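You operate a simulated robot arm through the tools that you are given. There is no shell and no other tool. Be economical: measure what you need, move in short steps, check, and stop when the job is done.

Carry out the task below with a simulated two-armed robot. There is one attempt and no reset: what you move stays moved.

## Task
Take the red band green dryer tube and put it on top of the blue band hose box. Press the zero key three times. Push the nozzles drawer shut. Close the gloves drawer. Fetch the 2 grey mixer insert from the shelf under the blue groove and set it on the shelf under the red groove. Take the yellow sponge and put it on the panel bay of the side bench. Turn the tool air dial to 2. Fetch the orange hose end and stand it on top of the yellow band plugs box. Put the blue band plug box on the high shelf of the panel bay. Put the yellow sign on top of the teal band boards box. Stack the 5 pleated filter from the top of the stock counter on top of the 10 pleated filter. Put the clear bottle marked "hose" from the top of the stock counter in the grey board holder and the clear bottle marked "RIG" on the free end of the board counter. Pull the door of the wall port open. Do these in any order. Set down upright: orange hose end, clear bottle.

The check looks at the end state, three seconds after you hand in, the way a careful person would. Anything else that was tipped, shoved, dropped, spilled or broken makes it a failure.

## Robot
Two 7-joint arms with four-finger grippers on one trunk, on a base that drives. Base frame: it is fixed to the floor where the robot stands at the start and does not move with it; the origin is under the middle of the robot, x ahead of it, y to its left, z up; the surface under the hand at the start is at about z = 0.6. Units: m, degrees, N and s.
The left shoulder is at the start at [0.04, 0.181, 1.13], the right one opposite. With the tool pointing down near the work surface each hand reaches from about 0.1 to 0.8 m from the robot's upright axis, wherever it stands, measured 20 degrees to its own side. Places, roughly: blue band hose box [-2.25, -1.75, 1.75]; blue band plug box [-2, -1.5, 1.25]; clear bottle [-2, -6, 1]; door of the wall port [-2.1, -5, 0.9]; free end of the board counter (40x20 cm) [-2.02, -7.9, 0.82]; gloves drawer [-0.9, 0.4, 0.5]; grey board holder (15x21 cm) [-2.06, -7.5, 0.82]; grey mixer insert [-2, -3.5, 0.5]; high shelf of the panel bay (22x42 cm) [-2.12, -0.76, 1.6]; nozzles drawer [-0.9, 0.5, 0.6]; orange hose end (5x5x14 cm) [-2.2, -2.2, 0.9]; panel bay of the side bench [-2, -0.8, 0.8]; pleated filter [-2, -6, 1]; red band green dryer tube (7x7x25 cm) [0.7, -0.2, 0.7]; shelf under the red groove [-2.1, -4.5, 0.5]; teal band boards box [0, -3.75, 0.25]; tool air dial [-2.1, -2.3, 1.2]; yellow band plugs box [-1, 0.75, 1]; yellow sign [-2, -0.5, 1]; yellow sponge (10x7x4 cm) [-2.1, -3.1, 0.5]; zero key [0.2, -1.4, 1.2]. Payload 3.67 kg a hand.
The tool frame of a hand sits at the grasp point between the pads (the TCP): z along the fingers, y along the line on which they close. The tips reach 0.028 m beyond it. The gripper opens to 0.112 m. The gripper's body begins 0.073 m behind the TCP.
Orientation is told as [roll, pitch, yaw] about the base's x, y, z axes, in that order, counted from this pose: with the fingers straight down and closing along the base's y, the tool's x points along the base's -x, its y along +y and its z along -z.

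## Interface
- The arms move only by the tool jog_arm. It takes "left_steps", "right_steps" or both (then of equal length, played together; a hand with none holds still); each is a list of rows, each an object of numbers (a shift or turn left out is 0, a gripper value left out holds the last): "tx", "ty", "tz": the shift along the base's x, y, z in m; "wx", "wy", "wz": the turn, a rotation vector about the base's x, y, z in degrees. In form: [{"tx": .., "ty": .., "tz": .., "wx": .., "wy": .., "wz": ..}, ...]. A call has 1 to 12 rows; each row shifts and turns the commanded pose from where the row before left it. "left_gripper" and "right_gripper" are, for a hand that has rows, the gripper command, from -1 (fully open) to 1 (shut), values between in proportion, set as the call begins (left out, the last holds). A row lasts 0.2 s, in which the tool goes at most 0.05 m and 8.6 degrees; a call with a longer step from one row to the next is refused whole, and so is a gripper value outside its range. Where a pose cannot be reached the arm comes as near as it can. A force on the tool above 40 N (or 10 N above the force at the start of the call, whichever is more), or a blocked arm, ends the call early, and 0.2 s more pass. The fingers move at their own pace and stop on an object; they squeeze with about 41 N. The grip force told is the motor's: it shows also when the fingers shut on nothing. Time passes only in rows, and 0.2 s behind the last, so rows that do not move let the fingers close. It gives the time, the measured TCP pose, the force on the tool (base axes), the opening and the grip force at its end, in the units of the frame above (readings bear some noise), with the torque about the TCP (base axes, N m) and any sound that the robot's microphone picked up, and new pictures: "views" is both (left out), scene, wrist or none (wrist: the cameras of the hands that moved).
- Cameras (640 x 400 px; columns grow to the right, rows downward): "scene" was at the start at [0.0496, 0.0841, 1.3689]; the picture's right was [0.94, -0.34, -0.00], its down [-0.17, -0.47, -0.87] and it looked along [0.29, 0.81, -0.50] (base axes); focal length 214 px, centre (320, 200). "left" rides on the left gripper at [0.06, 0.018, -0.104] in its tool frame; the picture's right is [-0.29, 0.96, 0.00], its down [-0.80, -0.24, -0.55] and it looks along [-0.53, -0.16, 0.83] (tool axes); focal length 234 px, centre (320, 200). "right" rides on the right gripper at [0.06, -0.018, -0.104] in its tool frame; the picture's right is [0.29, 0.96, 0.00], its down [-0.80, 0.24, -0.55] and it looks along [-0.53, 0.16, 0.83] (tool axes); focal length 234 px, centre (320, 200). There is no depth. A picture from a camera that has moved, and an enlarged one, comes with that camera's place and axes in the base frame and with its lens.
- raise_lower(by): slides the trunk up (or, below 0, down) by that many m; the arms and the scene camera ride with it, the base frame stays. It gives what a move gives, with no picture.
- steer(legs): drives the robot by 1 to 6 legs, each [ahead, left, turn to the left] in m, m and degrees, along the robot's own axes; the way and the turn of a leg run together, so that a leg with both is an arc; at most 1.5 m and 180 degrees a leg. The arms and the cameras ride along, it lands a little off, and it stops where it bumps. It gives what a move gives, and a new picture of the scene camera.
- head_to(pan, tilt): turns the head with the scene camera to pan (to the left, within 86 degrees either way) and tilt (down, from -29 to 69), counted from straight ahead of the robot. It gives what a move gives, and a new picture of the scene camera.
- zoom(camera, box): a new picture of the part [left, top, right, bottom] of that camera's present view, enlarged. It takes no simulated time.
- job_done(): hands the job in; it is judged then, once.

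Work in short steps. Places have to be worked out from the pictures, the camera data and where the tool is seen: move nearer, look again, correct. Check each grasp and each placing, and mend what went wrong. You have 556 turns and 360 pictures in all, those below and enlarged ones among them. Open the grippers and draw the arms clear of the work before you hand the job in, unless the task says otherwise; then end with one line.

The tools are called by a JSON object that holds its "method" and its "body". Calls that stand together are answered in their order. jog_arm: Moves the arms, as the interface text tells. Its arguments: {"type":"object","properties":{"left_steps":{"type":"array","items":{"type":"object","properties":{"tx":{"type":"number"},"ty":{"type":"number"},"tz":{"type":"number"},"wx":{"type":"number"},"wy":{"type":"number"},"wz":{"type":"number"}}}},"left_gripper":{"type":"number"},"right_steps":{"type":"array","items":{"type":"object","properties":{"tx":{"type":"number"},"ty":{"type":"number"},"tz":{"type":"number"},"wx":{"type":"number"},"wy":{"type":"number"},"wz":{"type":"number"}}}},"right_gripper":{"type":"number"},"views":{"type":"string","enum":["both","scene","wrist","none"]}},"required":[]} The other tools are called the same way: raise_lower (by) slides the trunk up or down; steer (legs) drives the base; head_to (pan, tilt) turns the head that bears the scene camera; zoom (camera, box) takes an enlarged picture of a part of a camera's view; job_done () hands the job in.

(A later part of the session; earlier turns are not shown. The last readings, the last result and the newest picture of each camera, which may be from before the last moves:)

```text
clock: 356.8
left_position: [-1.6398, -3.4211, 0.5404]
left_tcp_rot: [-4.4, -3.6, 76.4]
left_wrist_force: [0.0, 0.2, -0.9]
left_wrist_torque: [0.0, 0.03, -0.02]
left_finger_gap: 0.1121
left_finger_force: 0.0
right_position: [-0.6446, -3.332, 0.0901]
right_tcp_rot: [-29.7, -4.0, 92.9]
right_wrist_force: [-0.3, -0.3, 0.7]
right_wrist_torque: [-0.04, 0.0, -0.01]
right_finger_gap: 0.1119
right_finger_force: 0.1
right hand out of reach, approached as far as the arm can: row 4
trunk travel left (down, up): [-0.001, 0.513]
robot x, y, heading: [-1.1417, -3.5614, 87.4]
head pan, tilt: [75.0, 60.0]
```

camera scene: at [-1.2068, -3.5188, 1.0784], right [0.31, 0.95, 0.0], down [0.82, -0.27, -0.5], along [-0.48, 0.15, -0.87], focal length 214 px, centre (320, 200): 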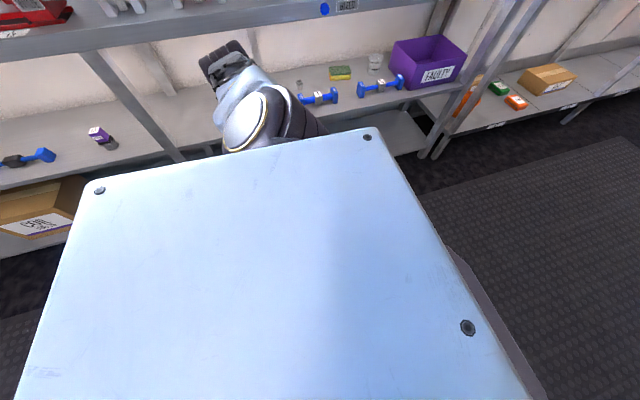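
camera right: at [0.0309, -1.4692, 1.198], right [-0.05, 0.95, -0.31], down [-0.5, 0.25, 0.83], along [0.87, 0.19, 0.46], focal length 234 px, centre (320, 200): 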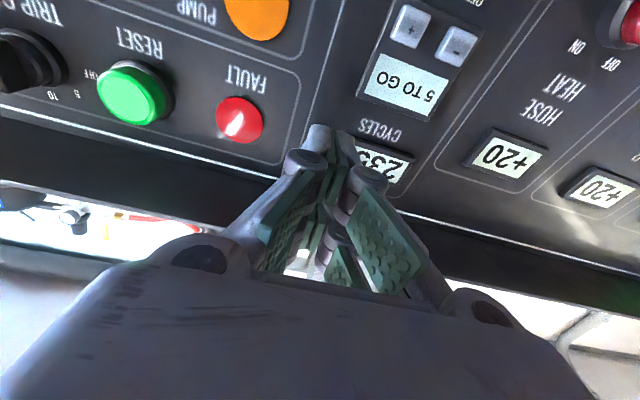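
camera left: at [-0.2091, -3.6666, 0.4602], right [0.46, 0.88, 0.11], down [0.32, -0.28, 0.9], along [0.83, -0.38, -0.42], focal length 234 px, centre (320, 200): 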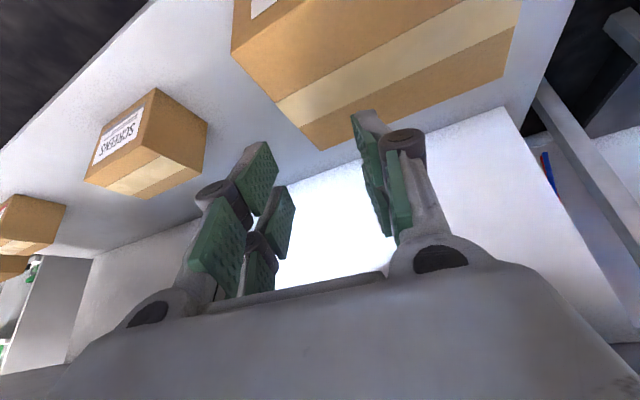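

Excellent — z 0.09 with a 30° outward tilt. I drive right toward the sign and look with the right wrist camera.

{"method": "steer", "body": {"legs": [[-0.17, -0.28, 0]]}}

{"method": "zoom", "body": {"camera": "right", "box": [0, 0, 640, 400]}}

```text
clock: 358.9
left_position: [-1.3767, -3.6068, 0.5401]
left_tcp_rot: [-4.4, -3.5, 76.5]
left_wrist_force: [-0.4, 0.6, 0.3]
left_wrist_torque: [-0.01, 0.03, 0.02]
left_finger_gap: 0.1122
left_finger_force: 0.2
right_position: [-0.3825, -3.5153, 0.0906]
right_tcp_rot: [-29.7, -4.1, 93.1]
right_wrist_force: [-0.3, 0.4, -1.2]
right_wrist_torque: [-0.01, -0.01, -0.01]
right_finger_gap: 0.112
right_finger_force: 0.1
trunk travel left (down, up): [-0.001, 0.513]
robot x, y, heading: [-0.8782, -3.7432, 87.3]
head pan, tilt: [75.0, 60.0]
camera scene: at [-0.9422, -3.7022, 1.0785], right [0.3, 0.95, 0.0], down [0.82, -0.26, -0.5], along [-0.48, 0.15, -0.87], focal length 214 px, centre (320, 200)
```

scene: 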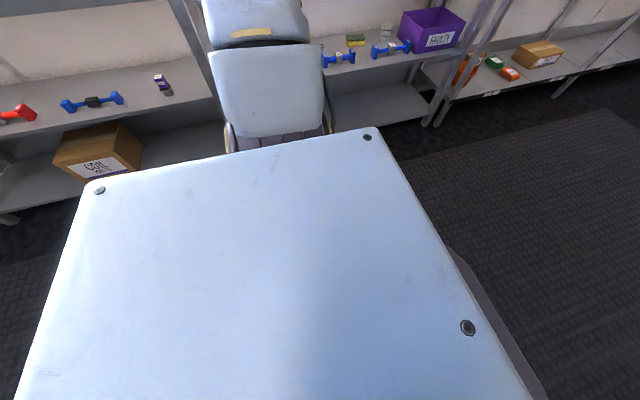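

```text
1.00 times, centred on (320, 200) of right (not enlarged: the box is as wide or as high as the picture)
camera zoom: at [-0.4136, -3.5825, 0.1852], right [-0.82, -0.3, -0.49], down [-0.52, 0.74, 0.42], along [0.24, 0.6, -0.76], focal length 234 px, centre (320, 200)
```

zoom: 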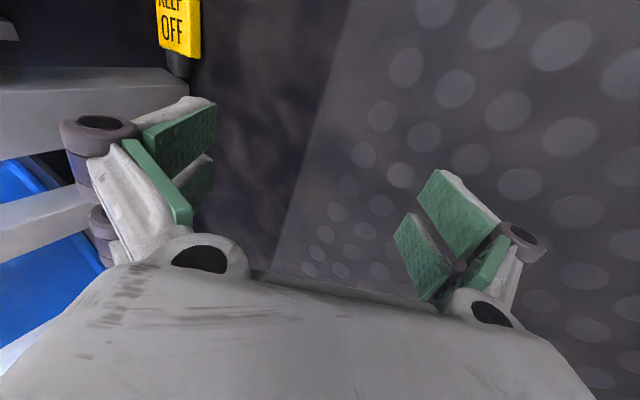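

The sign lies with its long axis along y, centre (-0.17,-3.52), under the shelf's front edge. I'll close the fingers, pass over it, and hook its far edge to drag it out.

{"method": "jog_arm", "body": {"right_steps": [{"ty": -0.02, "tz": 0.01}, {}, {}], "right_gripper": 1, "views": "none"}}

{"method": "steer", "body": {"legs": [[0, -0.225, 0]]}}

{"method": "zoom", "body": {"camera": "right", "box": [0, 0, 640, 400]}}

```text
clock: 359.7
left_position: [-1.3757, -3.6053, 0.54]
left_tcp_rot: [-4.5, -3.6, 76.5]
left_wrist_force: [0.1, -0.7, 0.2]
left_wrist_torque: [0.05, -0.03, 0.01]
left_finger_gap: 0.1121
left_finger_force: 0.1
right_position: [-0.3812, -3.5344, 0.0998]
right_tcp_rot: [-29.8, -4.0, 93.0]
right_wrist_force: [-0.1, 0.2, -0.2]
right_wrist_torque: [0.02, -0.03, -0.02]
right_finger_gap: 0.0034
right_finger_force: 4.6
trunk travel left (down, up): [-0.001, 0.513]
robot x, y, heading: [-0.8793, -3.7394, 87.6]
head pan, tilt: [75.0, 60.0]
```

```text
clock: 361.4
left_position: [-1.1813, -3.6182, 0.537]
left_tcp_rot: [-4.6, -3.7, 76.6]
left_wrist_force: [0.1, -0.4, -0.7]
left_wrist_torque: [0.0, 0.01, -0.01]
left_finger_gap: 0.1121
left_finger_force: 0.1
right_position: [-0.2181, -3.545, 0.0967]
right_tcp_rot: [-27.5, -3.8, 94.2]
right_wrist_force: [0.5, -0.2, 0.2]
right_wrist_torque: [-0.01, 0.04, 0.01]
right_finger_gap: 0.0002
right_finger_force: 35.6
trunk travel left (down, up): [-0.001, 0.513]
robot x, y, heading: [-0.6782, -3.752, 87.2]
head pan, tilt: [75.0, 60.0]
stopped in leg 1: the robot was blocked; the commanded pose is now the measured one
camera scene: at [-0.7506, -3.7141, 1.078], right [0.3, 0.95, 0.0], down [0.83, -0.26, -0.5], along [-0.47, 0.15, -0.87], focal length 214 px, centre (320, 200)
```

scene: 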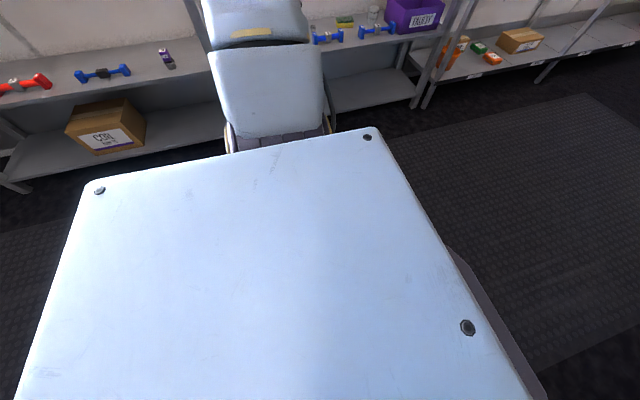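

```text
1.00 times, centred on (320, 200) of right (not enlarged: the box is as wide or as high as the picture)
camera zoom: at [-0.2458, -3.6129, 0.1931], right [-0.83, -0.32, -0.46], down [-0.52, 0.73, 0.43], along [0.2, 0.6, -0.78], focal length 234 px, centre (320, 200)
```

zoom: 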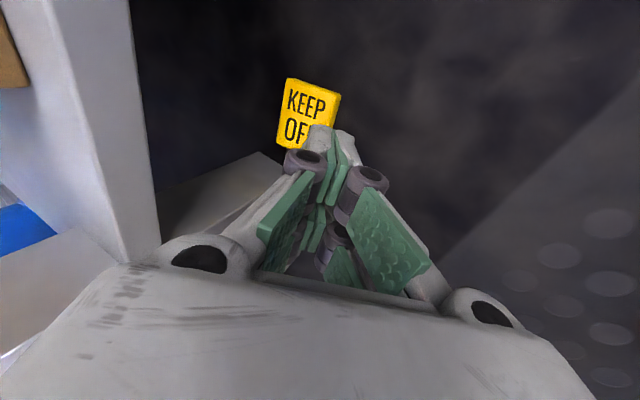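

Blocked 7 cm short by the table. I extend the arm itself outward.

{"method": "jog_arm", "body": {"right_steps": [{"tx": 0.025}, {"tx": 0.025}, {"tx": 0.025}, {}], "right_gripper": 1, "views": "wrist"}}

```text
clock: 362.6
left_position: [-1.1843, -3.6175, 0.5395]
left_tcp_rot: [-4.7, -3.8, 76.4]
left_wrist_force: [-0.4, 0.3, -0.5]
left_wrist_torque: [-0.02, -0.01, -0.02]
left_finger_gap: 0.1121
left_finger_force: 0.0
right_position: [-0.2154, -3.5503, 0.0824]
right_tcp_rot: [-22.9, -3.1, 96.6]
right_wrist_force: [0.8, -0.5, 1.0]
right_wrist_torque: [-0.02, 0.01, 0.02]
right_finger_gap: 0.0
right_finger_force: 35.8
trunk travel left (down, up): [-0.001, 0.513]
robot x, y, heading: [-0.6868, -3.7535, 87.4]
head pan, tilt: [75.0, 60.0]
stopped in row 4 (right hand): the arm was blocked; the commanded pose is now the measured one
camera right: at [-0.2309, -3.6178, 0.1802], right [-0.85, -0.37, -0.39], down [-0.52, 0.72, 0.46], along [0.11, 0.59, -0.8], focal length 234 px, centre (320, 200)
```

right: 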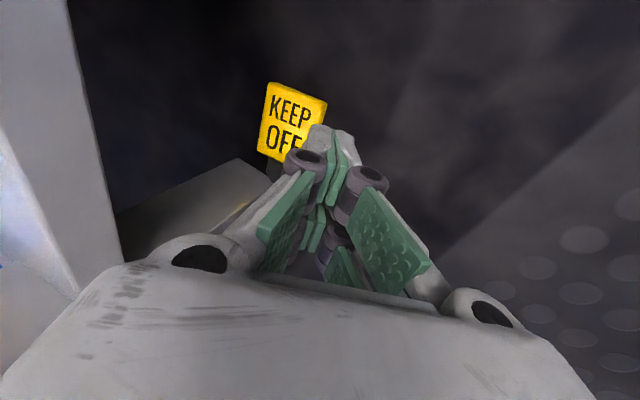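

The elbow meets the table. I'll face diagonally (heading 45°) instead, which keeps the elbow clear; first back off, turn, and test a forward-tilted low reach.

{"method": "jog_arm", "body": {"right_steps": [{"tz": 0.04, "tx": -0.02}, {"tz": 0.04, "tx": -0.02}], "views": "none"}}

{"method": "steer", "body": {"legs": [[0, 0.3, 0], [0, 0, -42]]}}

{"method": "jog_arm", "body": {"right_steps": [{"wx": 5.6, "wy": -5.6}, {"wx": 5.6, "wy": -5.6}, {"wx": 5.6, "wy": -5.6}, {"wx": 5.6, "wy": -5.6}, {"wx": 5.6, "wy": -5.6}, {"tz": -0.03}, {"tz": -0.03}, {"tz": -0.03}, {"tz": -0.03}, {}], "views": "none"}}

```text
clock: 363.2
left_position: [-1.179, -3.6163, 0.5402]
left_tcp_rot: [-4.4, -3.6, 76.4]
left_wrist_force: [0.4, 0.3, 0.3]
left_wrist_torque: [0.02, 0.02, 0.0]
left_finger_gap: 0.112
left_finger_force: 0.0
right_position: [-0.245, -3.55, 0.1602]
right_tcp_rot: [-23.0, -3.3, 96.4]
right_wrist_force: [0.9, -0.3, 0.1]
right_wrist_torque: [0.0, 0.02, -0.02]
right_finger_gap: 0.0
right_finger_force: 35.7
trunk travel left (down, up): [-0.001, 0.513]
robot x, y, heading: [-0.6849, -3.7507, 87.4]
head pan, tilt: [75.0, 60.0]
```

```text
clock: 367.4
left_position: [-1.2652, -3.3051, 0.54]
left_tcp_rot: [-4.5, -3.6, 34.6]
left_wrist_force: [0.2, 0.0, -0.7]
left_wrist_torque: [-0.02, -0.01, 0.04]
left_finger_gap: 0.112
left_finger_force: 0.0
right_position: [-0.5305, -3.8796, 0.1583]
right_tcp_rot: [-22.9, -3.0, 54.6]
right_wrist_force: [-0.2, 0.7, 0.0]
right_wrist_torque: [0.0, 0.0, -0.03]
right_finger_gap: 0.0
right_finger_force: 35.6
trunk travel left (down, up): [-0.001, 0.513]
robot x, y, heading: [-0.9875, -3.7359, 45.2]
head pan, tilt: [75.0, 60.0]
camera scene: at [-1.0077, -3.6678, 1.0784], right [0.86, 0.51, 0.0], down [0.44, -0.75, -0.5], along [-0.25, 0.43, -0.87], focal length 214 px, centre (320, 200)
```

scene: 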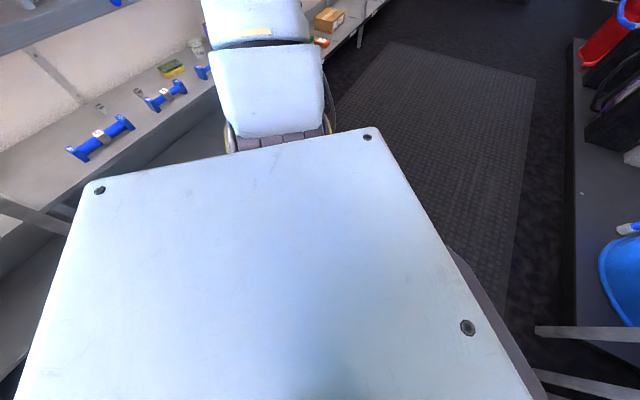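

```text
clock: 369.6
left_position: [-1.2665, -3.307, 0.5406]
left_tcp_rot: [-4.5, -3.6, 34.7]
left_wrist_force: [0.2, -0.7, -0.7]
left_wrist_torque: [-0.02, 0.03, 0.01]
left_finger_gap: 0.1118
left_finger_force: 0.0
right_position: [-0.5319, -3.8804, 0.0412]
right_tcp_rot: [-22.7, -3.0, 54.6]
right_wrist_force: [0.0, -0.3, -0.4]
right_wrist_torque: [0.02, 0.02, 0.0]
right_finger_gap: 0.0
right_finger_force: 35.6
right hand out of reach, approached as far as the arm can: row 1, 2, 3, 4, 5
trunk travel left (down, up): [-0.001, 0.513]
robot x, y, heading: [-0.9891, -3.738, 45.5]
head pan, tilt: [75.0, 60.0]
```

Rotation that way is limited. I test a different hand yaw (turn the hand -80° about its axis), then tilt outward using the large-range wrist direction.

{"method": "jog_arm", "body": {"right_steps": [{"tz": 0.04, "wx": 5.4, "wy": 5.5}, {"tz": 0.04, "wx": 5.4, "wy": 5.5}, {"tz": 0.04, "wx": 5.4, "wy": 5.5}, {"wz": -8}, {"wz": -8}, {"wz": -8}, {"wz": -8}, {"wz": -8}, {"wz": -8}, {"wz": -8}, {"wz": -8}, {"wz": -8}], "views": "none"}}

{"method": "jog_arm", "body": {"right_steps": [{"wx": -5.4, "wy": -5.5}, {"wx": -5.4, "wy": -5.5}, {"wx": -5.4, "wy": -5.5}, {"wx": -5.4, "wy": -5.5}, {"wx": -5.4, "wy": -5.5}, {"wx": -5.4, "wy": -5.5}, {"tz": -0.04}, {"tz": -0.04}, {"tz": -0.04}, {}], "views": "none"}}

```text
clock: 372.2
left_position: [-1.2652, -3.3063, 0.5401]
left_tcp_rot: [-4.4, -3.6, 34.6]
left_wrist_force: [-0.4, 0.0, 1.0]
left_wrist_torque: [0.0, -0.02, -0.03]
left_finger_gap: 0.1118
left_finger_force: 0.0
right_position: [-0.5683, -3.8759, 0.1218]
right_tcp_rot: [-2.7, -3.1, -20.0]
right_wrist_force: [0.3, 0.4, 0.2]
right_wrist_torque: [-0.03, 0.0, 0.03]
right_finger_gap: 0.0
right_finger_force: 35.8
right hand out of reach, approached as far as the arm can: row 2
trunk travel left (down, up): [-0.001, 0.513]
robot x, y, heading: [-0.9829, -3.7394, 45.2]
head pan, tilt: [75.0, 60.0]
```

```text
clock: 374.2
left_position: [-1.2686, -3.3047, 0.5369]
left_tcp_rot: [-4.7, -3.8, 34.6]
left_wrist_force: [-1.1, 1.0, -0.8]
left_wrist_torque: [0.0, 0.01, 0.0]
left_finger_gap: 0.1121
left_finger_force: 0.1
right_position: [-0.5307, -3.8768, 0.035]
right_tcp_rot: [-26.9, -46.0, -10.6]
right_wrist_force: [-27.1, 8.3, 94.2]
right_wrist_torque: [-0.08, 0.87, -0.05]
right_finger_gap: 0.0001
right_finger_force: 35.5
trunk travel left (down, up): [-0.001, 0.513]
robot x, y, heading: [-0.9859, -3.7386, 45.5]
head pan, tilt: [75.0, 60.0]
stopped in row 9 (right hand): the force on the tool passed its limit at 219 N (the readings are from after the stop); the commanded pose is now the measured one
```

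Now the fingers point outward and 40° down with good range (it even met the floor). I lift a little and extend outward to see the reach.

{"method": "jog_arm", "body": {"right_steps": [{"tz": 0.03}, {"tz": 0.02, "tx": 0.02, "ty": -0.02}, {"tx": 0.025, "ty": -0.025}, {"tx": 0.025, "ty": -0.025}, {"tx": 0.025, "ty": -0.025}, {"tx": 0.025, "ty": -0.025}, {}], "views": "none"}}

```text
clock: 375.8
left_position: [-1.2659, -3.3067, 0.5397]
left_tcp_rot: [-4.4, -3.6, 34.7]
left_wrist_force: [0.1, 0.5, 0.3]
left_wrist_torque: [0.01, 0.01, 0.0]
left_finger_gap: 0.112
left_finger_force: 0.2
right_position: [-0.4138, -3.9988, 0.0818]
right_tcp_rot: [-26.1, -45.0, -10.8]
right_wrist_force: [-0.6, 0.4, -0.9]
right_wrist_torque: [-0.01, 0.0, 0.02]
right_finger_gap: 0.0001
right_finger_force: 35.8
trunk travel left (down, up): [-0.001, 0.513]
robot x, y, heading: [-0.9874, -3.738, 45.2]
head pan, tilt: [75.0, 60.0]
```

Reach at lateral 0.59 is fine. I turn back to heading 90°, open the gripper, and look at the sign.

{"method": "steer", "body": {"legs": [[0, 0, 44.5]]}}

{"method": "jog_arm", "body": {"right_steps": [{}, {}, {}], "right_gripper": -1, "views": "wrist"}}

```text
clock: 378.4
left_position: [-1.4875, -3.6195, 0.5404]
left_tcp_rot: [-4.5, -3.6, 78.5]
left_wrist_force: [-1.0, -0.3, 0.6]
left_wrist_torque: [0.0, 0.02, 0.02]
left_finger_gap: 0.1119
left_finger_force: 0.0
right_position: [-0.3938, -3.5287, 0.083]
right_tcp_rot: [-26.3, -45.1, 33.1]
right_wrist_force: [-1.1, -0.4, 0.6]
right_wrist_torque: [0.03, 0.0, -0.01]
right_finger_gap: 0.0
right_finger_force: 35.5
trunk travel left (down, up): [-0.001, 0.513]
robot x, y, heading: [-0.9898, -3.7397, 89.1]
head pan, tilt: [75.0, 60.0]
camera scene: at [-1.0524, -3.7013, 1.0784], right [0.27, 0.96, 0.0], down [0.83, -0.23, -0.5], along [-0.48, 0.14, -0.87], focal length 214 px, centre (320, 200)
```

scene: 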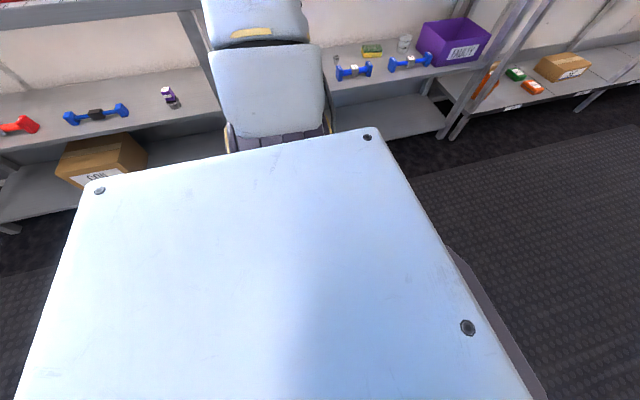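

```text
clock: 379.2
left_position: [-1.4874, -3.6196, 0.5405]
left_tcp_rot: [-4.5, -3.6, 78.4]
left_wrist_force: [-0.3, 0.0, 0.4]
left_wrist_torque: [0.01, -0.02, -0.02]
left_finger_gap: 0.1119
left_finger_force: 0.1
right_position: [-0.3934, -3.5282, 0.0806]
right_tcp_rot: [-26.2, -45.2, 32.9]
right_wrist_force: [0.5, 0.0, -0.3]
right_wrist_torque: [-0.02, -0.01, -0.01]
right_finger_gap: 0.1041
right_finger_force: 0.0
trunk travel left (down, up): [-0.001, 0.513]
robot x, y, heading: [-0.9878, -3.7386, 89.1]
head pan, tilt: [75.0, 60.0]
camera right: at [-0.5061, -3.565, 0.1101], right [-0.39, 0.77, -0.5], down [-0.01, 0.54, 0.84], along [0.92, 0.33, -0.2], focal length 234 px, centre (320, 200)
```

right: 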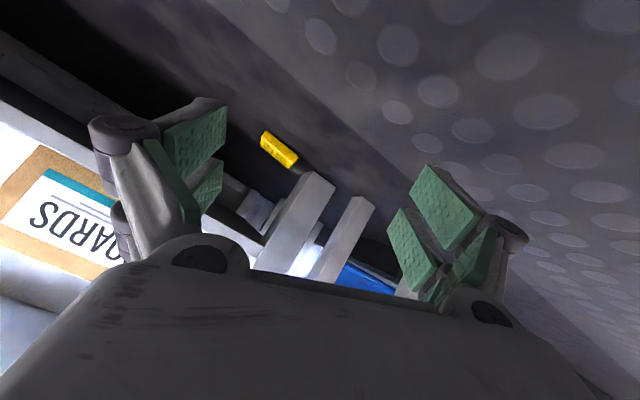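

The sign and the BOARDS box are both visible ahead. I roll the hand level (24°) and strafe 0.12 m nearer, then check.

{"method": "jog_arm", "body": {"right_steps": [{"wx": 6.2, "wy": -0.2, "wz": -5}, {"wx": 6.2, "wy": -0.2, "wz": -5}, {"wx": 6.2, "wy": -0.2, "wz": -5}, {}], "right_gripper": -1, "views": "none"}}

{"method": "steer", "body": {"legs": [[0, -0.12, 0]]}}

{"method": "zoom", "body": {"camera": "right", "box": [0, 0, 640, 400]}}

```text
clock: 380.2
left_position: [-1.4879, -3.62, 0.5392]
left_tcp_rot: [-4.5, -3.6, 78.4]
left_wrist_force: [0.0, 1.0, -0.4]
left_wrist_torque: [-0.01, 0.01, -0.01]
left_finger_gap: 0.1121
left_finger_force: 0.0
right_position: [-0.3937, -3.5281, 0.082]
right_tcp_rot: [0.4, -50.7, -2.1]
right_wrist_force: [0.4, -1.0, -0.2]
right_wrist_torque: [0.0, -0.03, 0.0]
right_finger_gap: 0.1121
right_finger_force: 0.0
trunk travel left (down, up): [-0.001, 0.513]
robot x, y, heading: [-0.9867, -3.7374, 89.1]
head pan, tilt: [75.0, 60.0]
```

```text
clock: 381.5
left_position: [-1.3636, -3.6198, 0.5412]
left_tcp_rot: [-4.4, -3.6, 78.2]
left_wrist_force: [-0.1, 0.1, 0.2]
left_wrist_torque: [0.0, 0.06, 0.02]
left_finger_gap: 0.112
left_finger_force: 0.0
right_position: [-0.2705, -3.5315, 0.0813]
right_tcp_rot: [0.3, -50.6, -2.3]
right_wrist_force: [1.2, -0.2, 0.8]
right_wrist_torque: [0.01, 0.03, -0.01]
right_finger_gap: 0.112
right_finger_force: 0.1
trunk travel left (down, up): [-0.001, 0.513]
robot x, y, heading: [-0.8643, -3.7385, 89.3]
head pan, tilt: [75.0, 60.0]
camera scene: at [-0.9277, -3.7028, 1.0785], right [0.27, 0.96, 0.0], down [0.83, -0.24, -0.5], along [-0.48, 0.14, -0.87], focal length 214 px, centre (320, 200)
```

scene: 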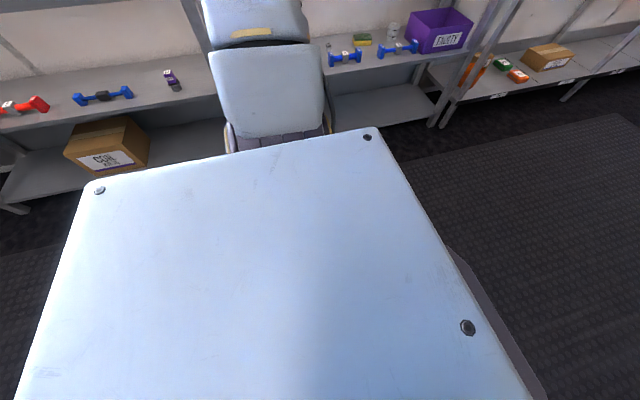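

```text
1.00 times, centred on (320, 200) of right (not enlarged: the box is as wide or as high as the picture)
camera zoom: at [-0.3898, -3.5448, 0.1002], right [-0.15, 0.96, -0.22], down [0.09, 0.23, 0.97], along [0.98, 0.13, -0.12], focal length 234 px, centre (320, 200)
```

zoom: 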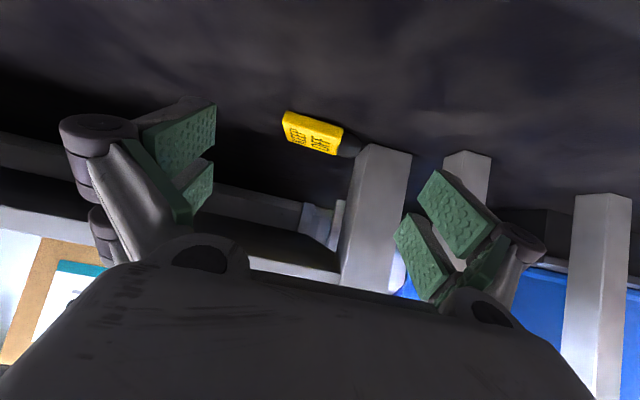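

Orientation is right. Sign spans y -3.566…-3.488 at x≈-0.168, beside the table leg. I lower to z≈0.036 and slide in 8 cm.

{"method": "jog_arm", "body": {"right_steps": [{"tz": -0.025, "ty": 0.001}, {"tz": -0.019}, {}], "right_gripper": -0.85, "views": "none"}}

{"method": "steer", "body": {"legs": [[0, -0.08, 0]]}}

{"method": "zoom", "body": {"camera": "right", "box": [0, 0, 640, 400]}}

```text
clock: 382.3
left_position: [-1.3641, -3.6194, 0.5391]
left_tcp_rot: [-4.5, -3.7, 78.4]
left_wrist_force: [-0.5, -0.9, 0.6]
left_wrist_torque: [-0.02, -0.01, 0.0]
left_finger_gap: 0.112
left_finger_force: 0.0
right_position: [-0.2714, -3.5319, 0.039]
right_tcp_rot: [0.3, -50.7, -2.2]
right_wrist_force: [0.2, -1.0, -0.3]
right_wrist_torque: [-0.01, 0.0, -0.01]
right_finger_gap: 0.1036
right_finger_force: 0.0
trunk travel left (down, up): [-0.001, 0.513]
robot x, y, heading: [-0.8643, -3.7383, 89.1]
head pan, tilt: [75.0, 60.0]
```

```text
clock: 383.4
left_position: [-1.2819, -3.6197, 0.5405]
left_tcp_rot: [-4.3, -3.6, 78.2]
left_wrist_force: [0.3, 0.6, 0.6]
left_wrist_torque: [0.01, 0.02, 0.01]
left_finger_gap: 0.1117
left_finger_force: 0.0
right_position: [-0.1894, -3.5331, 0.0391]
right_tcp_rot: [0.3, -50.6, -2.2]
right_wrist_force: [0.4, 0.2, 0.1]
right_wrist_torque: [0.02, -0.01, 0.03]
right_finger_gap: 0.1036
right_finger_force: 0.0
trunk travel left (down, up): [-0.001, 0.513]
robot x, y, heading: [-0.7819, -3.7379, 89.2]
head pan, tilt: [75.0, 60.0]
camera scene: at [-0.8462, -3.704, 1.0785], right [0.27, 0.96, 0.0], down [0.83, -0.24, -0.5], along [-0.48, 0.14, -0.87], focal length 214 px, centre (320, 200)
```

scene: 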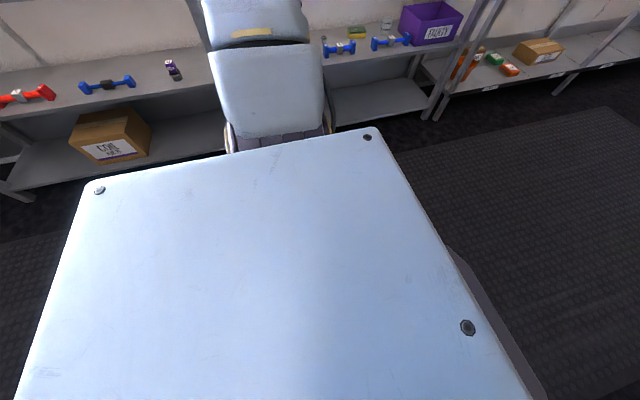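

```text
1.00 times, centred on (320, 200) of right (not enlarged: the box is as wide or as high as the picture)
camera zoom: at [-0.3092, -3.5465, 0.0566], right [-0.15, 0.96, -0.22], down [0.09, 0.23, 0.97], along [0.99, 0.13, -0.12], focal length 234 px, centre (320, 200)
```

zoom: 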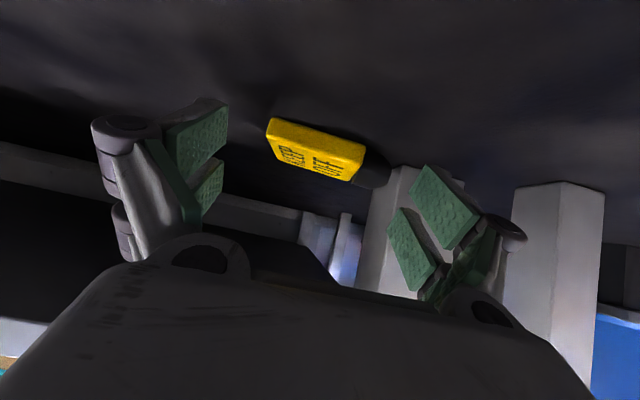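

Sign sits between the fingers. I lower 1.2 cm, nudge 7 mm in, and close.

{"method": "jog_arm", "body": {"right_steps": [{"tz": -0.012}, {"tx": 0.007}, {}], "right_gripper": -0.85, "views": "none"}}

{"method": "jog_arm", "body": {"right_steps": [{}, {}, {}], "right_gripper": 1, "views": "wrist"}}

```text
clock: 384.2
left_position: [-1.2837, -3.6214, 0.5406]
left_tcp_rot: [-4.5, -3.7, 78.1]
left_wrist_force: [-0.9, 0.3, -0.7]
left_wrist_torque: [-0.02, -0.03, -0.01]
left_finger_gap: 0.1119
left_finger_force: 0.1
right_position: [-0.1858, -3.536, 0.0271]
right_tcp_rot: [0.2, -50.4, -2.0]
right_wrist_force: [-12.8, 2.0, -2.3]
right_wrist_torque: [-0.18, -0.08, 0.84]
right_finger_gap: 0.1085
right_finger_force: 4.5
right hand out of reach, approached as far as the arm can: row 2
trunk travel left (down, up): [-0.001, 0.513]
robot x, y, heading: [-0.7778, -3.7389, 89.3]
head pan, tilt: [75.0, 60.0]
```

```text
clock: 384.7
left_position: [-1.2849, -3.6227, 0.5397]
left_tcp_rot: [-4.6, -3.7, 78.3]
left_wrist_force: [0.1, -0.1, -0.8]
left_wrist_torque: [-0.01, -0.03, 0.04]
left_finger_gap: 0.1123
left_finger_force: 0.1
right_position: [-0.1891, -3.5328, 0.0303]
right_tcp_rot: [0.1, -50.7, -1.4]
right_wrist_force: [-27.5, -5.9, 49.0]
right_wrist_torque: [-1.16, 0.23, 1.69]
right_finger_gap: 0.0949
right_finger_force: 41.0
trunk travel left (down, up): [-0.001, 0.513]
robot x, y, heading: [-0.785, -3.743, 89.4]
head pan, tilt: [75.0, 60.0]
stopped in row 2 (right hand): the force on the tool passed its limit at 48 N (the readings are from after the stop); the commanded pose is now the measured one
camera right: at [-0.3089, -3.5464, 0.0489], right [-0.16, 0.96, -0.22], down [0.08, 0.24, 0.97], along [0.98, 0.14, -0.12], focal length 234 px, centre (320, 200)
```

right: 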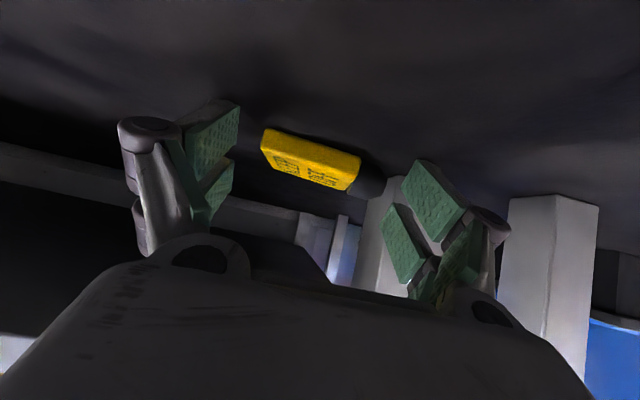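

The tips extend as they close and pressed the floor. I raise 1.2 cm, retreat 5 mm and let it close.

{"method": "jog_arm", "body": {"right_steps": [{"tz": 0.012, "tx": -0.005}, {}, {}, {}], "right_gripper": 1, "views": "wrist"}}

```text
clock: 384.9
left_position: [-1.2866, -3.6237, 0.5376]
left_tcp_rot: [-4.8, -3.8, 78.3]
left_wrist_force: [0.5, 0.3, 0.2]
left_wrist_torque: [0.0, -0.01, 0.02]
left_finger_gap: 0.1118
left_finger_force: 0.0
right_position: [-0.1913, -3.5349, 0.0329]
right_tcp_rot: [0.2, -51.3, -2.1]
right_wrist_force: [-34.8, -10.5, 79.1]
right_wrist_torque: [-0.96, 0.88, -0.87]
right_finger_gap: 0.077
right_finger_force: 43.9
trunk travel left (down, up): [-0.001, 0.513]
robot x, y, heading: [-0.7841, -3.7412, 88.9]
head pan, tilt: [75.0, 60.0]
stopped in row 1 (right hand): the force on the tool passed its limit at 87 N (the readings are from after the stop); the commanded pose is now the measured one
camera right: at [-0.3107, -3.5483, 0.0512], right [-0.15, 0.96, -0.22], down [0.08, 0.24, 0.97], along [0.99, 0.13, -0.11], focal length 234 px, centre (320, 200)
```

right: 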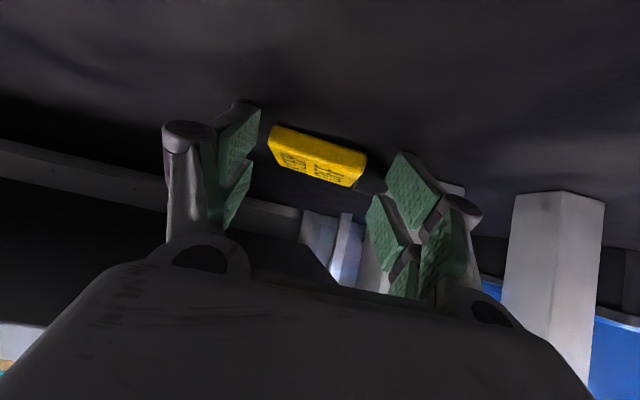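

I stop the fingers at 8 cm, raise 1.3 cm, then close again.

{"method": "jog_arm", "body": {"right_steps": [{"tz": 0.007}, {"tz": 0.006}, {}], "right_gripper": -0.5, "views": "none"}}

{"method": "jog_arm", "body": {"right_steps": [{}, {}, {}], "right_gripper": 1, "views": "wrist"}}

```text
clock: 385.8
left_position: [-1.2828, -3.6224, 0.5403]
left_tcp_rot: [-4.5, -3.5, 78.4]
left_wrist_force: [0.1, 0.9, -0.3]
left_wrist_torque: [0.0, 0.03, 0.03]
left_finger_gap: 0.1122
left_finger_force: 0.1
right_position: [-0.1917, -3.5332, 0.041]
right_tcp_rot: [0.0, -50.5, -1.8]
right_wrist_force: [0.4, -0.1, 0.6]
right_wrist_torque: [-0.03, 0.01, 0.01]
right_finger_gap: 0.0838
right_finger_force: 0.1
trunk travel left (down, up): [-0.001, 0.513]
robot x, y, heading: [-0.784, -3.736, 89.2]
head pan, tilt: [75.0, 60.0]
```

```text
clock: 386.6
left_position: [-1.2826, -3.622, 0.5404]
left_tcp_rot: [-4.5, -3.5, 78.3]
left_wrist_force: [0.0, -0.3, -0.3]
left_wrist_torque: [-0.03, -0.02, 0.01]
left_finger_gap: 0.112
left_finger_force: 0.1
right_position: [-0.1908, -3.5323, 0.042]
right_tcp_rot: [0.0, -50.6, -1.8]
right_wrist_force: [-0.2, 0.0, -0.2]
right_wrist_torque: [-0.01, 0.03, -0.02]
right_finger_gap: 0.0
right_finger_force: 27.4
trunk travel left (down, up): [-0.001, 0.513]
robot x, y, heading: [-0.7822, -3.7433, 89.1]
head pan, tilt: [75.0, 60.0]
camera right: at [-0.3101, -3.5471, 0.0601], right [-0.15, 0.96, -0.22], down [0.09, 0.24, 0.97], along [0.98, 0.13, -0.12], focal length 234 px, centre (320, 200)
```

right: 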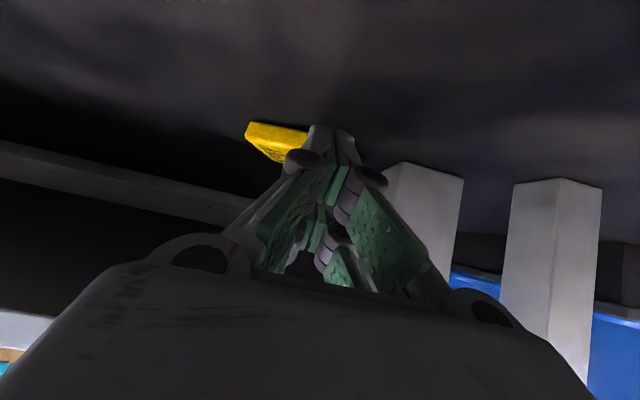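

Missed — the fingers closed over it. With closed fingers I can now hook its far side: raise, go 5 cm deeper, lower to the floor, and drag it out.

{"method": "jog_arm", "body": {"right_steps": [{"tz": 0.03, "ty": -0.008}, {}], "right_gripper": 1, "views": "none"}}

{"method": "steer", "body": {"legs": [[0, -0.06, 0]]}}

{"method": "jog_arm", "body": {"right_steps": [{"tz": -0.015}, {"tz": -0.012}, {"tz": -0.008}, {}], "right_gripper": 1, "views": "wrist"}}

```text
clock: 387.1
left_position: [-1.2829, -3.6216, 0.5399]
left_tcp_rot: [-4.5, -3.6, 78.2]
left_wrist_force: [0.1, 0.8, 0.9]
left_wrist_torque: [0.03, -0.03, 0.03]
left_finger_gap: 0.1121
left_finger_force: 0.0
right_position: [-0.1903, -3.5405, 0.0707]
right_tcp_rot: [0.1, -50.6, -1.9]
right_wrist_force: [0.3, -0.3, -0.6]
right_wrist_torque: [0.0, -0.01, 0.0]
right_finger_gap: 0.0
right_finger_force: 36.0
trunk travel left (down, up): [-0.001, 0.513]
robot x, y, heading: [-0.7851, -3.7418, 89.1]
head pan, tilt: [75.0, 60.0]
```

```text
clock: 388.1
left_position: [-1.2243, -3.6241, 0.5389]
left_tcp_rot: [-4.3, -3.6, 78.3]
left_wrist_force: [-0.4, 0.2, 0.3]
left_wrist_torque: [-0.02, 0.05, 0.01]
left_finger_gap: 0.1121
left_finger_force: 0.1
right_position: [-0.1315, -3.5411, 0.0691]
right_tcp_rot: [0.1, -50.5, -1.8]
right_wrist_force: [-0.2, -0.6, -0.5]
right_wrist_torque: [-0.01, 0.01, -0.06]
right_finger_gap: 0.0001
right_finger_force: 35.5
trunk travel left (down, up): [-0.001, 0.513]
robot x, y, heading: [-0.7244, -3.7434, 89.1]
head pan, tilt: [75.0, 60.0]
camera scene: at [-0.7871, -3.7051, 1.0785], right [0.27, 0.96, 0.0], down [0.83, -0.24, -0.5], along [-0.48, 0.14, -0.87], focal length 214 px, centre (320, 200)
```

scene: 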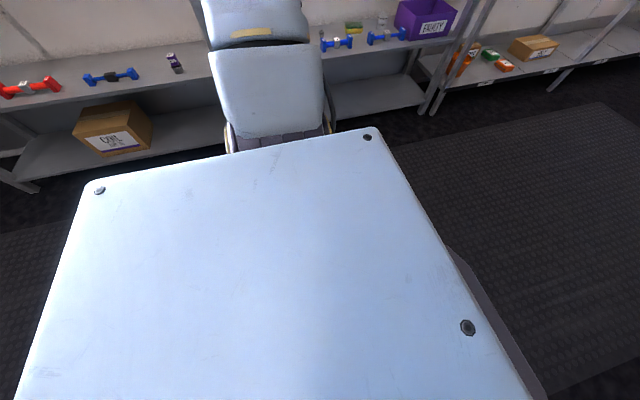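

```text
clock: 388.8
left_position: [-1.2242, -3.6218, 0.5393]
left_tcp_rot: [-4.4, -3.6, 78.4]
left_wrist_force: [0.4, 0.2, 0.6]
left_wrist_torque: [-0.03, 0.03, 0.01]
left_finger_gap: 0.1121
left_finger_force: 0.0
right_position: [-0.1238, -3.5381, 0.0481]
right_tcp_rot: [0.3, -51.5, -2.2]
right_wrist_force: [-2.4, 0.8, 23.4]
right_wrist_torque: [-0.12, 0.0, -0.06]
right_finger_gap: 0.0061
right_finger_force: 35.4
trunk travel left (down, up): [-0.001, 0.513]
robot x, y, heading: [-0.7211, -3.7446, 88.9]
head pan, tilt: [75.0, 60.0]
stopped in row 3 (right hand): the force on the tool passed its limit at 45 N (the readings are from after the stop); the commanded pose is now the measured one
camera right: at [-0.2444, -3.5512, 0.0661], right [-0.15, 0.96, -0.22], down [0.07, 0.23, 0.97], along [0.99, 0.13, -0.1], focal length 234 px, centre (320, 200)
```

right: 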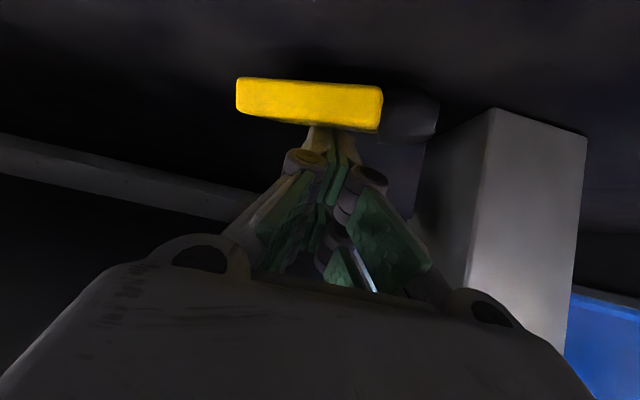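

The fingertips press on top of the sign (23 N). I drag it out toward the aisle by strafing left 0.14 m.

{"method": "steer", "body": {"legs": [[0, 0.14, 0]]}}

{"method": "zoom", "body": {"camera": "right", "box": [0, 0, 640, 400]}}

```text
clock: 390.1
left_position: [-1.3653, -3.6209, 0.5394]
left_tcp_rot: [-4.6, -3.6, 78.3]
left_wrist_force: [-0.1, 0.6, 0.2]
left_wrist_torque: [-0.02, -0.03, 0.0]
left_finger_gap: 0.112
left_finger_force: 0.0
right_position: [-0.2687, -3.5374, 0.0467]
right_tcp_rot: [0.2, -51.3, -2.0]
right_wrist_force: [-0.7, 0.7, -0.2]
right_wrist_torque: [0.01, 0.02, 0.02]
right_finger_gap: 0.0001
right_finger_force: 36.1
trunk travel left (down, up): [-0.001, 0.513]
robot x, y, heading: [-0.866, -3.7413, 89.1]
head pan, tilt: [75.0, 60.0]
camera scene: at [-0.9302, -3.703, 1.0783], right [0.27, 0.96, 0.0], down [0.83, -0.24, -0.5], along [-0.48, 0.14, -0.87], focal length 214 px, centre (320, 200)
```

scene: 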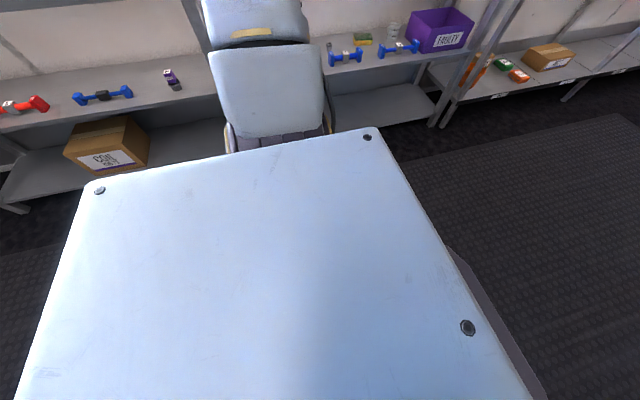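

```text
1.00 times, centred on (320, 200) of right (not enlarged: the box is as wide or as high as the picture)
camera zoom: at [-0.3877, -3.5504, 0.0651], right [-0.15, 0.96, -0.22], down [0.07, 0.24, 0.97], along [0.99, 0.13, -0.11], focal length 234 px, centre (320, 200)
```

zoom: 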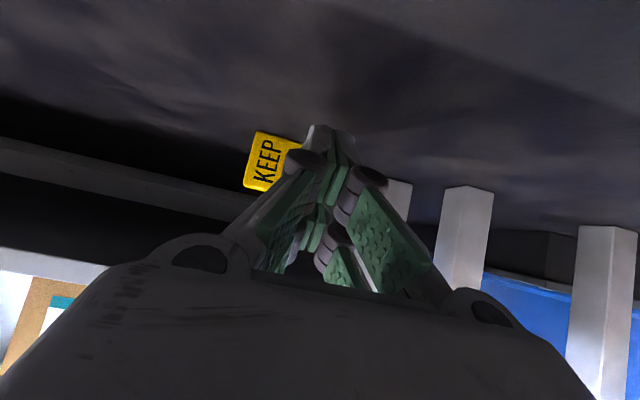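

The sign slid only slightly, to about (-0.155,-3.567), but it's now farther from the leg. I raise, open, and look again.

{"method": "jog_arm", "body": {"right_steps": [{"tz": 0.03, "ty": -0.015}, {"tz": 0.02, "ty": -0.015}, {}, {}], "right_gripper": -1, "views": "wrist"}}

```text
clock: 391.1
left_position: [-1.3647, -3.6216, 0.5399]
left_tcp_rot: [-4.4, -3.5, 78.3]
left_wrist_force: [0.0, 0.3, -0.1]
left_wrist_torque: [0.03, -0.02, 0.02]
left_finger_gap: 0.1121
left_finger_force: 0.0
right_position: [-0.2683, -3.5656, 0.0969]
right_tcp_rot: [0.2, -51.2, -1.9]
right_wrist_force: [-0.7, -0.3, 0.7]
right_wrist_torque: [-0.02, -0.01, 0.02]
right_finger_gap: 0.1118
right_finger_force: 0.1
trunk travel left (down, up): [-0.001, 0.513]
robot x, y, heading: [-0.8639, -3.7411, 89.3]
head pan, tilt: [75.0, 60.0]
camera right: at [-0.3876, -3.5798, 0.115], right [-0.15, 0.96, -0.22], down [0.08, 0.24, 0.97], along [0.99, 0.13, -0.11], focal length 234 px, centre (320, 200)
```

right: 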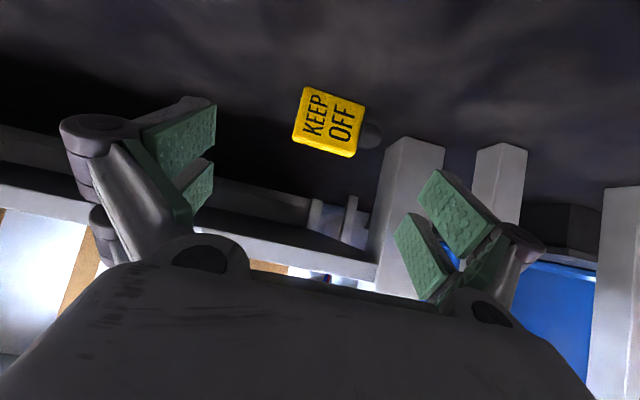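

The sign now stands on its long edge (y -3.59…-3.506, x≈-0.155), easier to grip lengthwise. I align y, lower to z≈0.047, slide in and close.

{"method": "jog_arm", "body": {"right_steps": [{"ty": 0.017, "tz": -0.025}, {"tz": -0.024}, {}], "right_gripper": -1, "views": "none"}}

{"method": "steer", "body": {"legs": [[0, -0.088, 0]]}}

{"method": "jog_arm", "body": {"right_steps": [{}, {}, {}, {}], "right_gripper": 1, "views": "wrist"}}

```text
clock: 391.9
left_position: [-1.3641, -3.6207, 0.5397]
left_tcp_rot: [-4.6, -3.7, 78.3]
left_wrist_force: [-0.3, 0.1, -0.1]
left_wrist_torque: [-0.04, -0.04, 0.0]
left_finger_gap: 0.1119
left_finger_force: 0.0
right_position: [-0.2665, -3.5507, 0.0474]
right_tcp_rot: [0.2, -51.2, -2.0]
right_wrist_force: [-0.2, 0.1, -0.9]
right_wrist_torque: [-0.03, 0.01, -0.04]
right_finger_gap: 0.1116
right_finger_force: 0.1
trunk travel left (down, up): [-0.001, 0.513]
robot x, y, heading: [-0.8672, -3.7402, 89.4]
head pan, tilt: [75.0, 60.0]
```

```text
clock: 393.1
left_position: [-1.2732, -3.622, 0.5402]
left_tcp_rot: [-4.4, -3.5, 78.3]
left_wrist_force: [0.6, 0.8, 0.3]
left_wrist_torque: [0.0, 0.04, 0.01]
left_finger_gap: 0.1121
left_finger_force: 0.1
right_position: [-0.178, -3.5497, 0.0472]
right_tcp_rot: [0.2, -51.1, -2.0]
right_wrist_force: [-0.4, -0.1, -1.0]
right_wrist_torque: [0.03, -0.03, -0.04]
right_finger_gap: 0.1119
right_finger_force: 0.1
trunk travel left (down, up): [-0.001, 0.513]
robot x, y, heading: [-0.773, -3.7412, 89.3]
head pan, tilt: [75.0, 60.0]
camera scene: at [-0.8383, -3.7043, 1.0785], right [0.27, 0.96, 0.0], down [0.83, -0.24, -0.5], along [-0.48, 0.14, -0.87], focal length 214 px, centre (320, 200)
```

scene: 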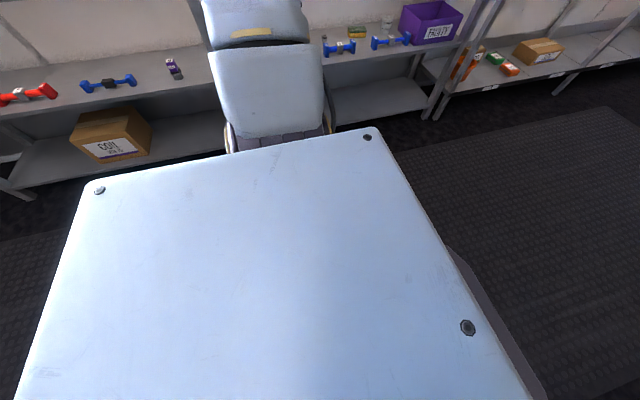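

```text
clock: 394.1
left_position: [-1.2747, -3.6236, 0.5387]
left_tcp_rot: [-4.5, -3.5, 78.3]
left_wrist_force: [0.1, 0.2, 0.2]
left_wrist_torque: [-0.02, 0.0, 0.03]
left_finger_gap: 0.1118
left_finger_force: 0.0
right_position: [-0.1774, -3.5504, 0.0475]
right_tcp_rot: [0.2, -51.2, -2.0]
right_wrist_force: [-1.8, -1.6, 3.0]
right_wrist_torque: [0.01, 0.1, 0.04]
right_finger_gap: 0.0773
right_finger_force: 41.0
trunk travel left (down, up): [-0.001, 0.513]
robot x, y, heading: [-0.7715, -3.7447, 89.3]
head pan, tilt: [75.0, 60.0]
camera right: at [-0.2969, -3.5646, 0.0655], right [-0.15, 0.96, -0.22], down [0.08, 0.24, 0.97], along [0.99, 0.13, -0.11], focal length 234 px, centre (320, 200)
```

right: 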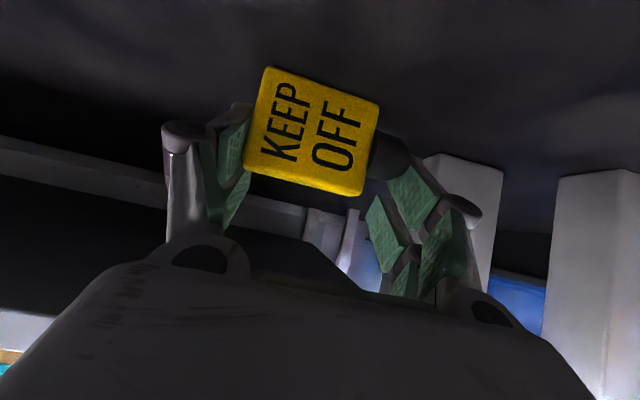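

The sign is gripped (77 mm lengthwise). I back off, raise it to z≈0.34, and check how the arm sits.

{"method": "steer", "body": {"legs": [[-0.115, 0.12, 0]]}}

{"method": "jog_arm", "body": {"right_steps": [{"tz": 0.04}, {"tz": 0.04}, {"tz": 0.04}, {"tz": 0.04}, {"tz": 0.04}, {"tz": 0.04}, {"tz": 0.04}, {"tz": 0.02}, {}], "right_gripper": 1, "views": "wrist"}}

```text
clock: 395.5
left_position: [-1.3967, -3.7378, 0.5396]
left_tcp_rot: [-4.5, -3.5, 78.4]
left_wrist_force: [0.4, 0.3, 0.0]
left_wrist_torque: [0.02, -0.03, -0.02]
left_finger_gap: 0.1119
left_finger_force: 0.0
right_position: [-0.2999, -3.6645, 0.0475]
right_tcp_rot: [0.3, -51.2, -2.0]
right_wrist_force: [-2.0, 0.6, 3.8]
right_wrist_torque: [-0.05, 0.13, -0.06]
right_finger_gap: 0.0776
right_finger_force: 41.5
trunk travel left (down, up): [-0.001, 0.513]
robot x, y, heading: [-0.8954, -3.8552, 89.2]
head pan, tilt: [75.0, 60.0]
camera scene: at [-0.961, -3.8187, 1.0784], right [0.27, 0.96, 0.0], down [0.83, -0.23, -0.5], along [-0.48, 0.14, -0.87], focal length 214 px, centre (320, 200)
```

scene: 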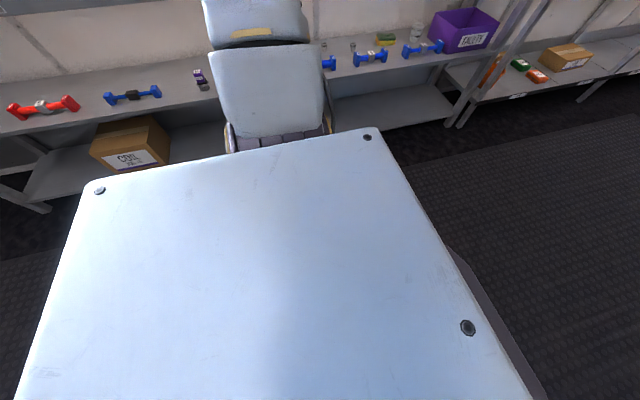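

```text
clock: 397.5
left_position: [-1.396, -3.7374, 0.5382]
left_tcp_rot: [-4.5, -3.6, 78.4]
left_wrist_force: [1.0, -1.0, -0.3]
left_wrist_torque: [-0.05, 0.0, 0.0]
left_finger_gap: 0.112
left_finger_force: 0.1
right_position: [-0.2991, -3.6623, 0.3472]
right_tcp_rot: [0.1, -51.3, -1.9]
right_wrist_force: [0.0, 0.8, -0.1]
right_wrist_torque: [-0.01, 0.0, 0.01]
right_finger_gap: 0.0774
right_finger_force: 41.4
trunk travel left (down, up): [-0.001, 0.513]
robot x, y, heading: [-0.8959, -3.8579, 89.4]
head pan, tilt: [75.0, 60.0]
camera right: at [-0.4189, -3.677, 0.3651], right [-0.15, 0.96, -0.22], down [0.08, 0.24, 0.97], along [0.99, 0.13, -0.11], focal length 234 px, centre (320, 200)
```

right: 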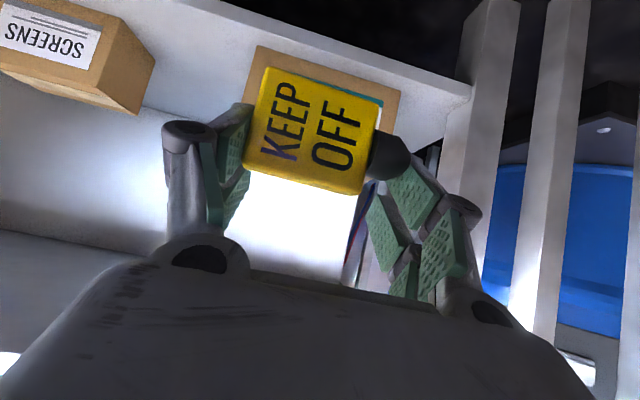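

The sign is held right in front of the teal BOARDS box, above its top. I strafe right 0.2 m to bring it over.

{"method": "steer", "body": {"legs": [[0, -0.2, 0]]}}

{"method": "zoom", "body": {"camera": "right", "box": [0, 0, 640, 400]}}

```text
clock: 398.8
left_position: [-1.3034, -3.7413, 0.5402]
left_tcp_rot: [-4.7, -3.6, 78.3]
left_wrist_force: [1.1, 0.1, 0.7]
left_wrist_torque: [-0.02, 0.15, 0.01]
left_finger_gap: 0.1119
left_finger_force: 0.0
right_position: [-0.2296, -3.6715, 0.3316]
right_tcp_rot: [-2.1, -49.3, 1.7]
right_wrist_force: [0.5, 0.0, 1.4]
right_wrist_torque: [0.01, 0.24, -0.03]
right_finger_gap: 0.0774
right_finger_force: 41.0
trunk travel left (down, up): [-0.001, 0.513]
robot x, y, heading: [-0.8037, -3.8587, 89.3]
head pan, tilt: [75.0, 60.0]
stopped in leg 1: the robot was blocked; the commanded pose is now the measured one
camera scene: at [-0.8685, -3.8226, 1.0785], right [0.27, 0.96, 0.0], down [0.83, -0.24, -0.5], along [-0.48, 0.14, -0.87], focal length 214 px, centre (320, 200)
```

scene: 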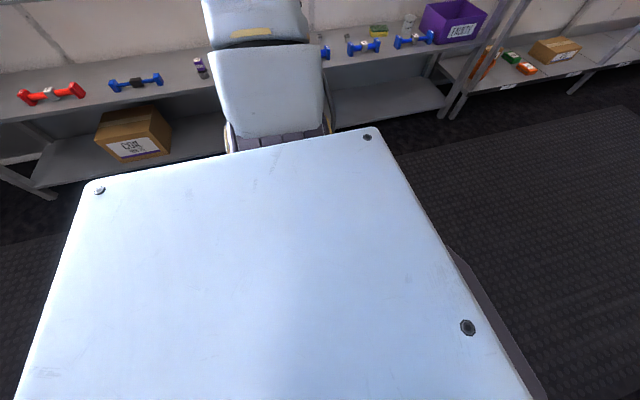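

```text
1.00 times, centred on (320, 200) of right (not enlarged: the box is as wide or as high as the picture)
camera zoom: at [-0.3481, -3.6883, 0.354], right [-0.19, 0.95, -0.24], down [0.1, 0.26, 0.96], along [0.98, 0.16, -0.14], focal length 234 px, centre (320, 200)
```

zoom: 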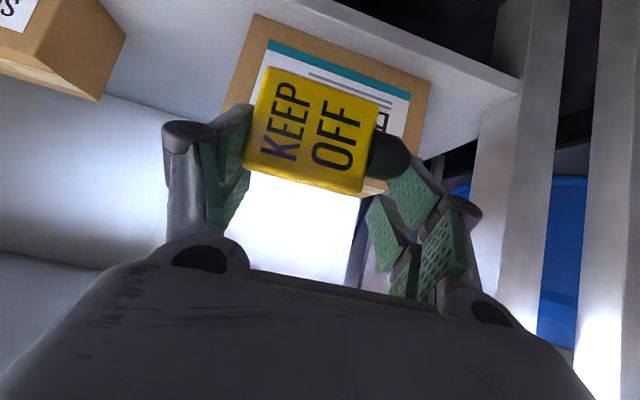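

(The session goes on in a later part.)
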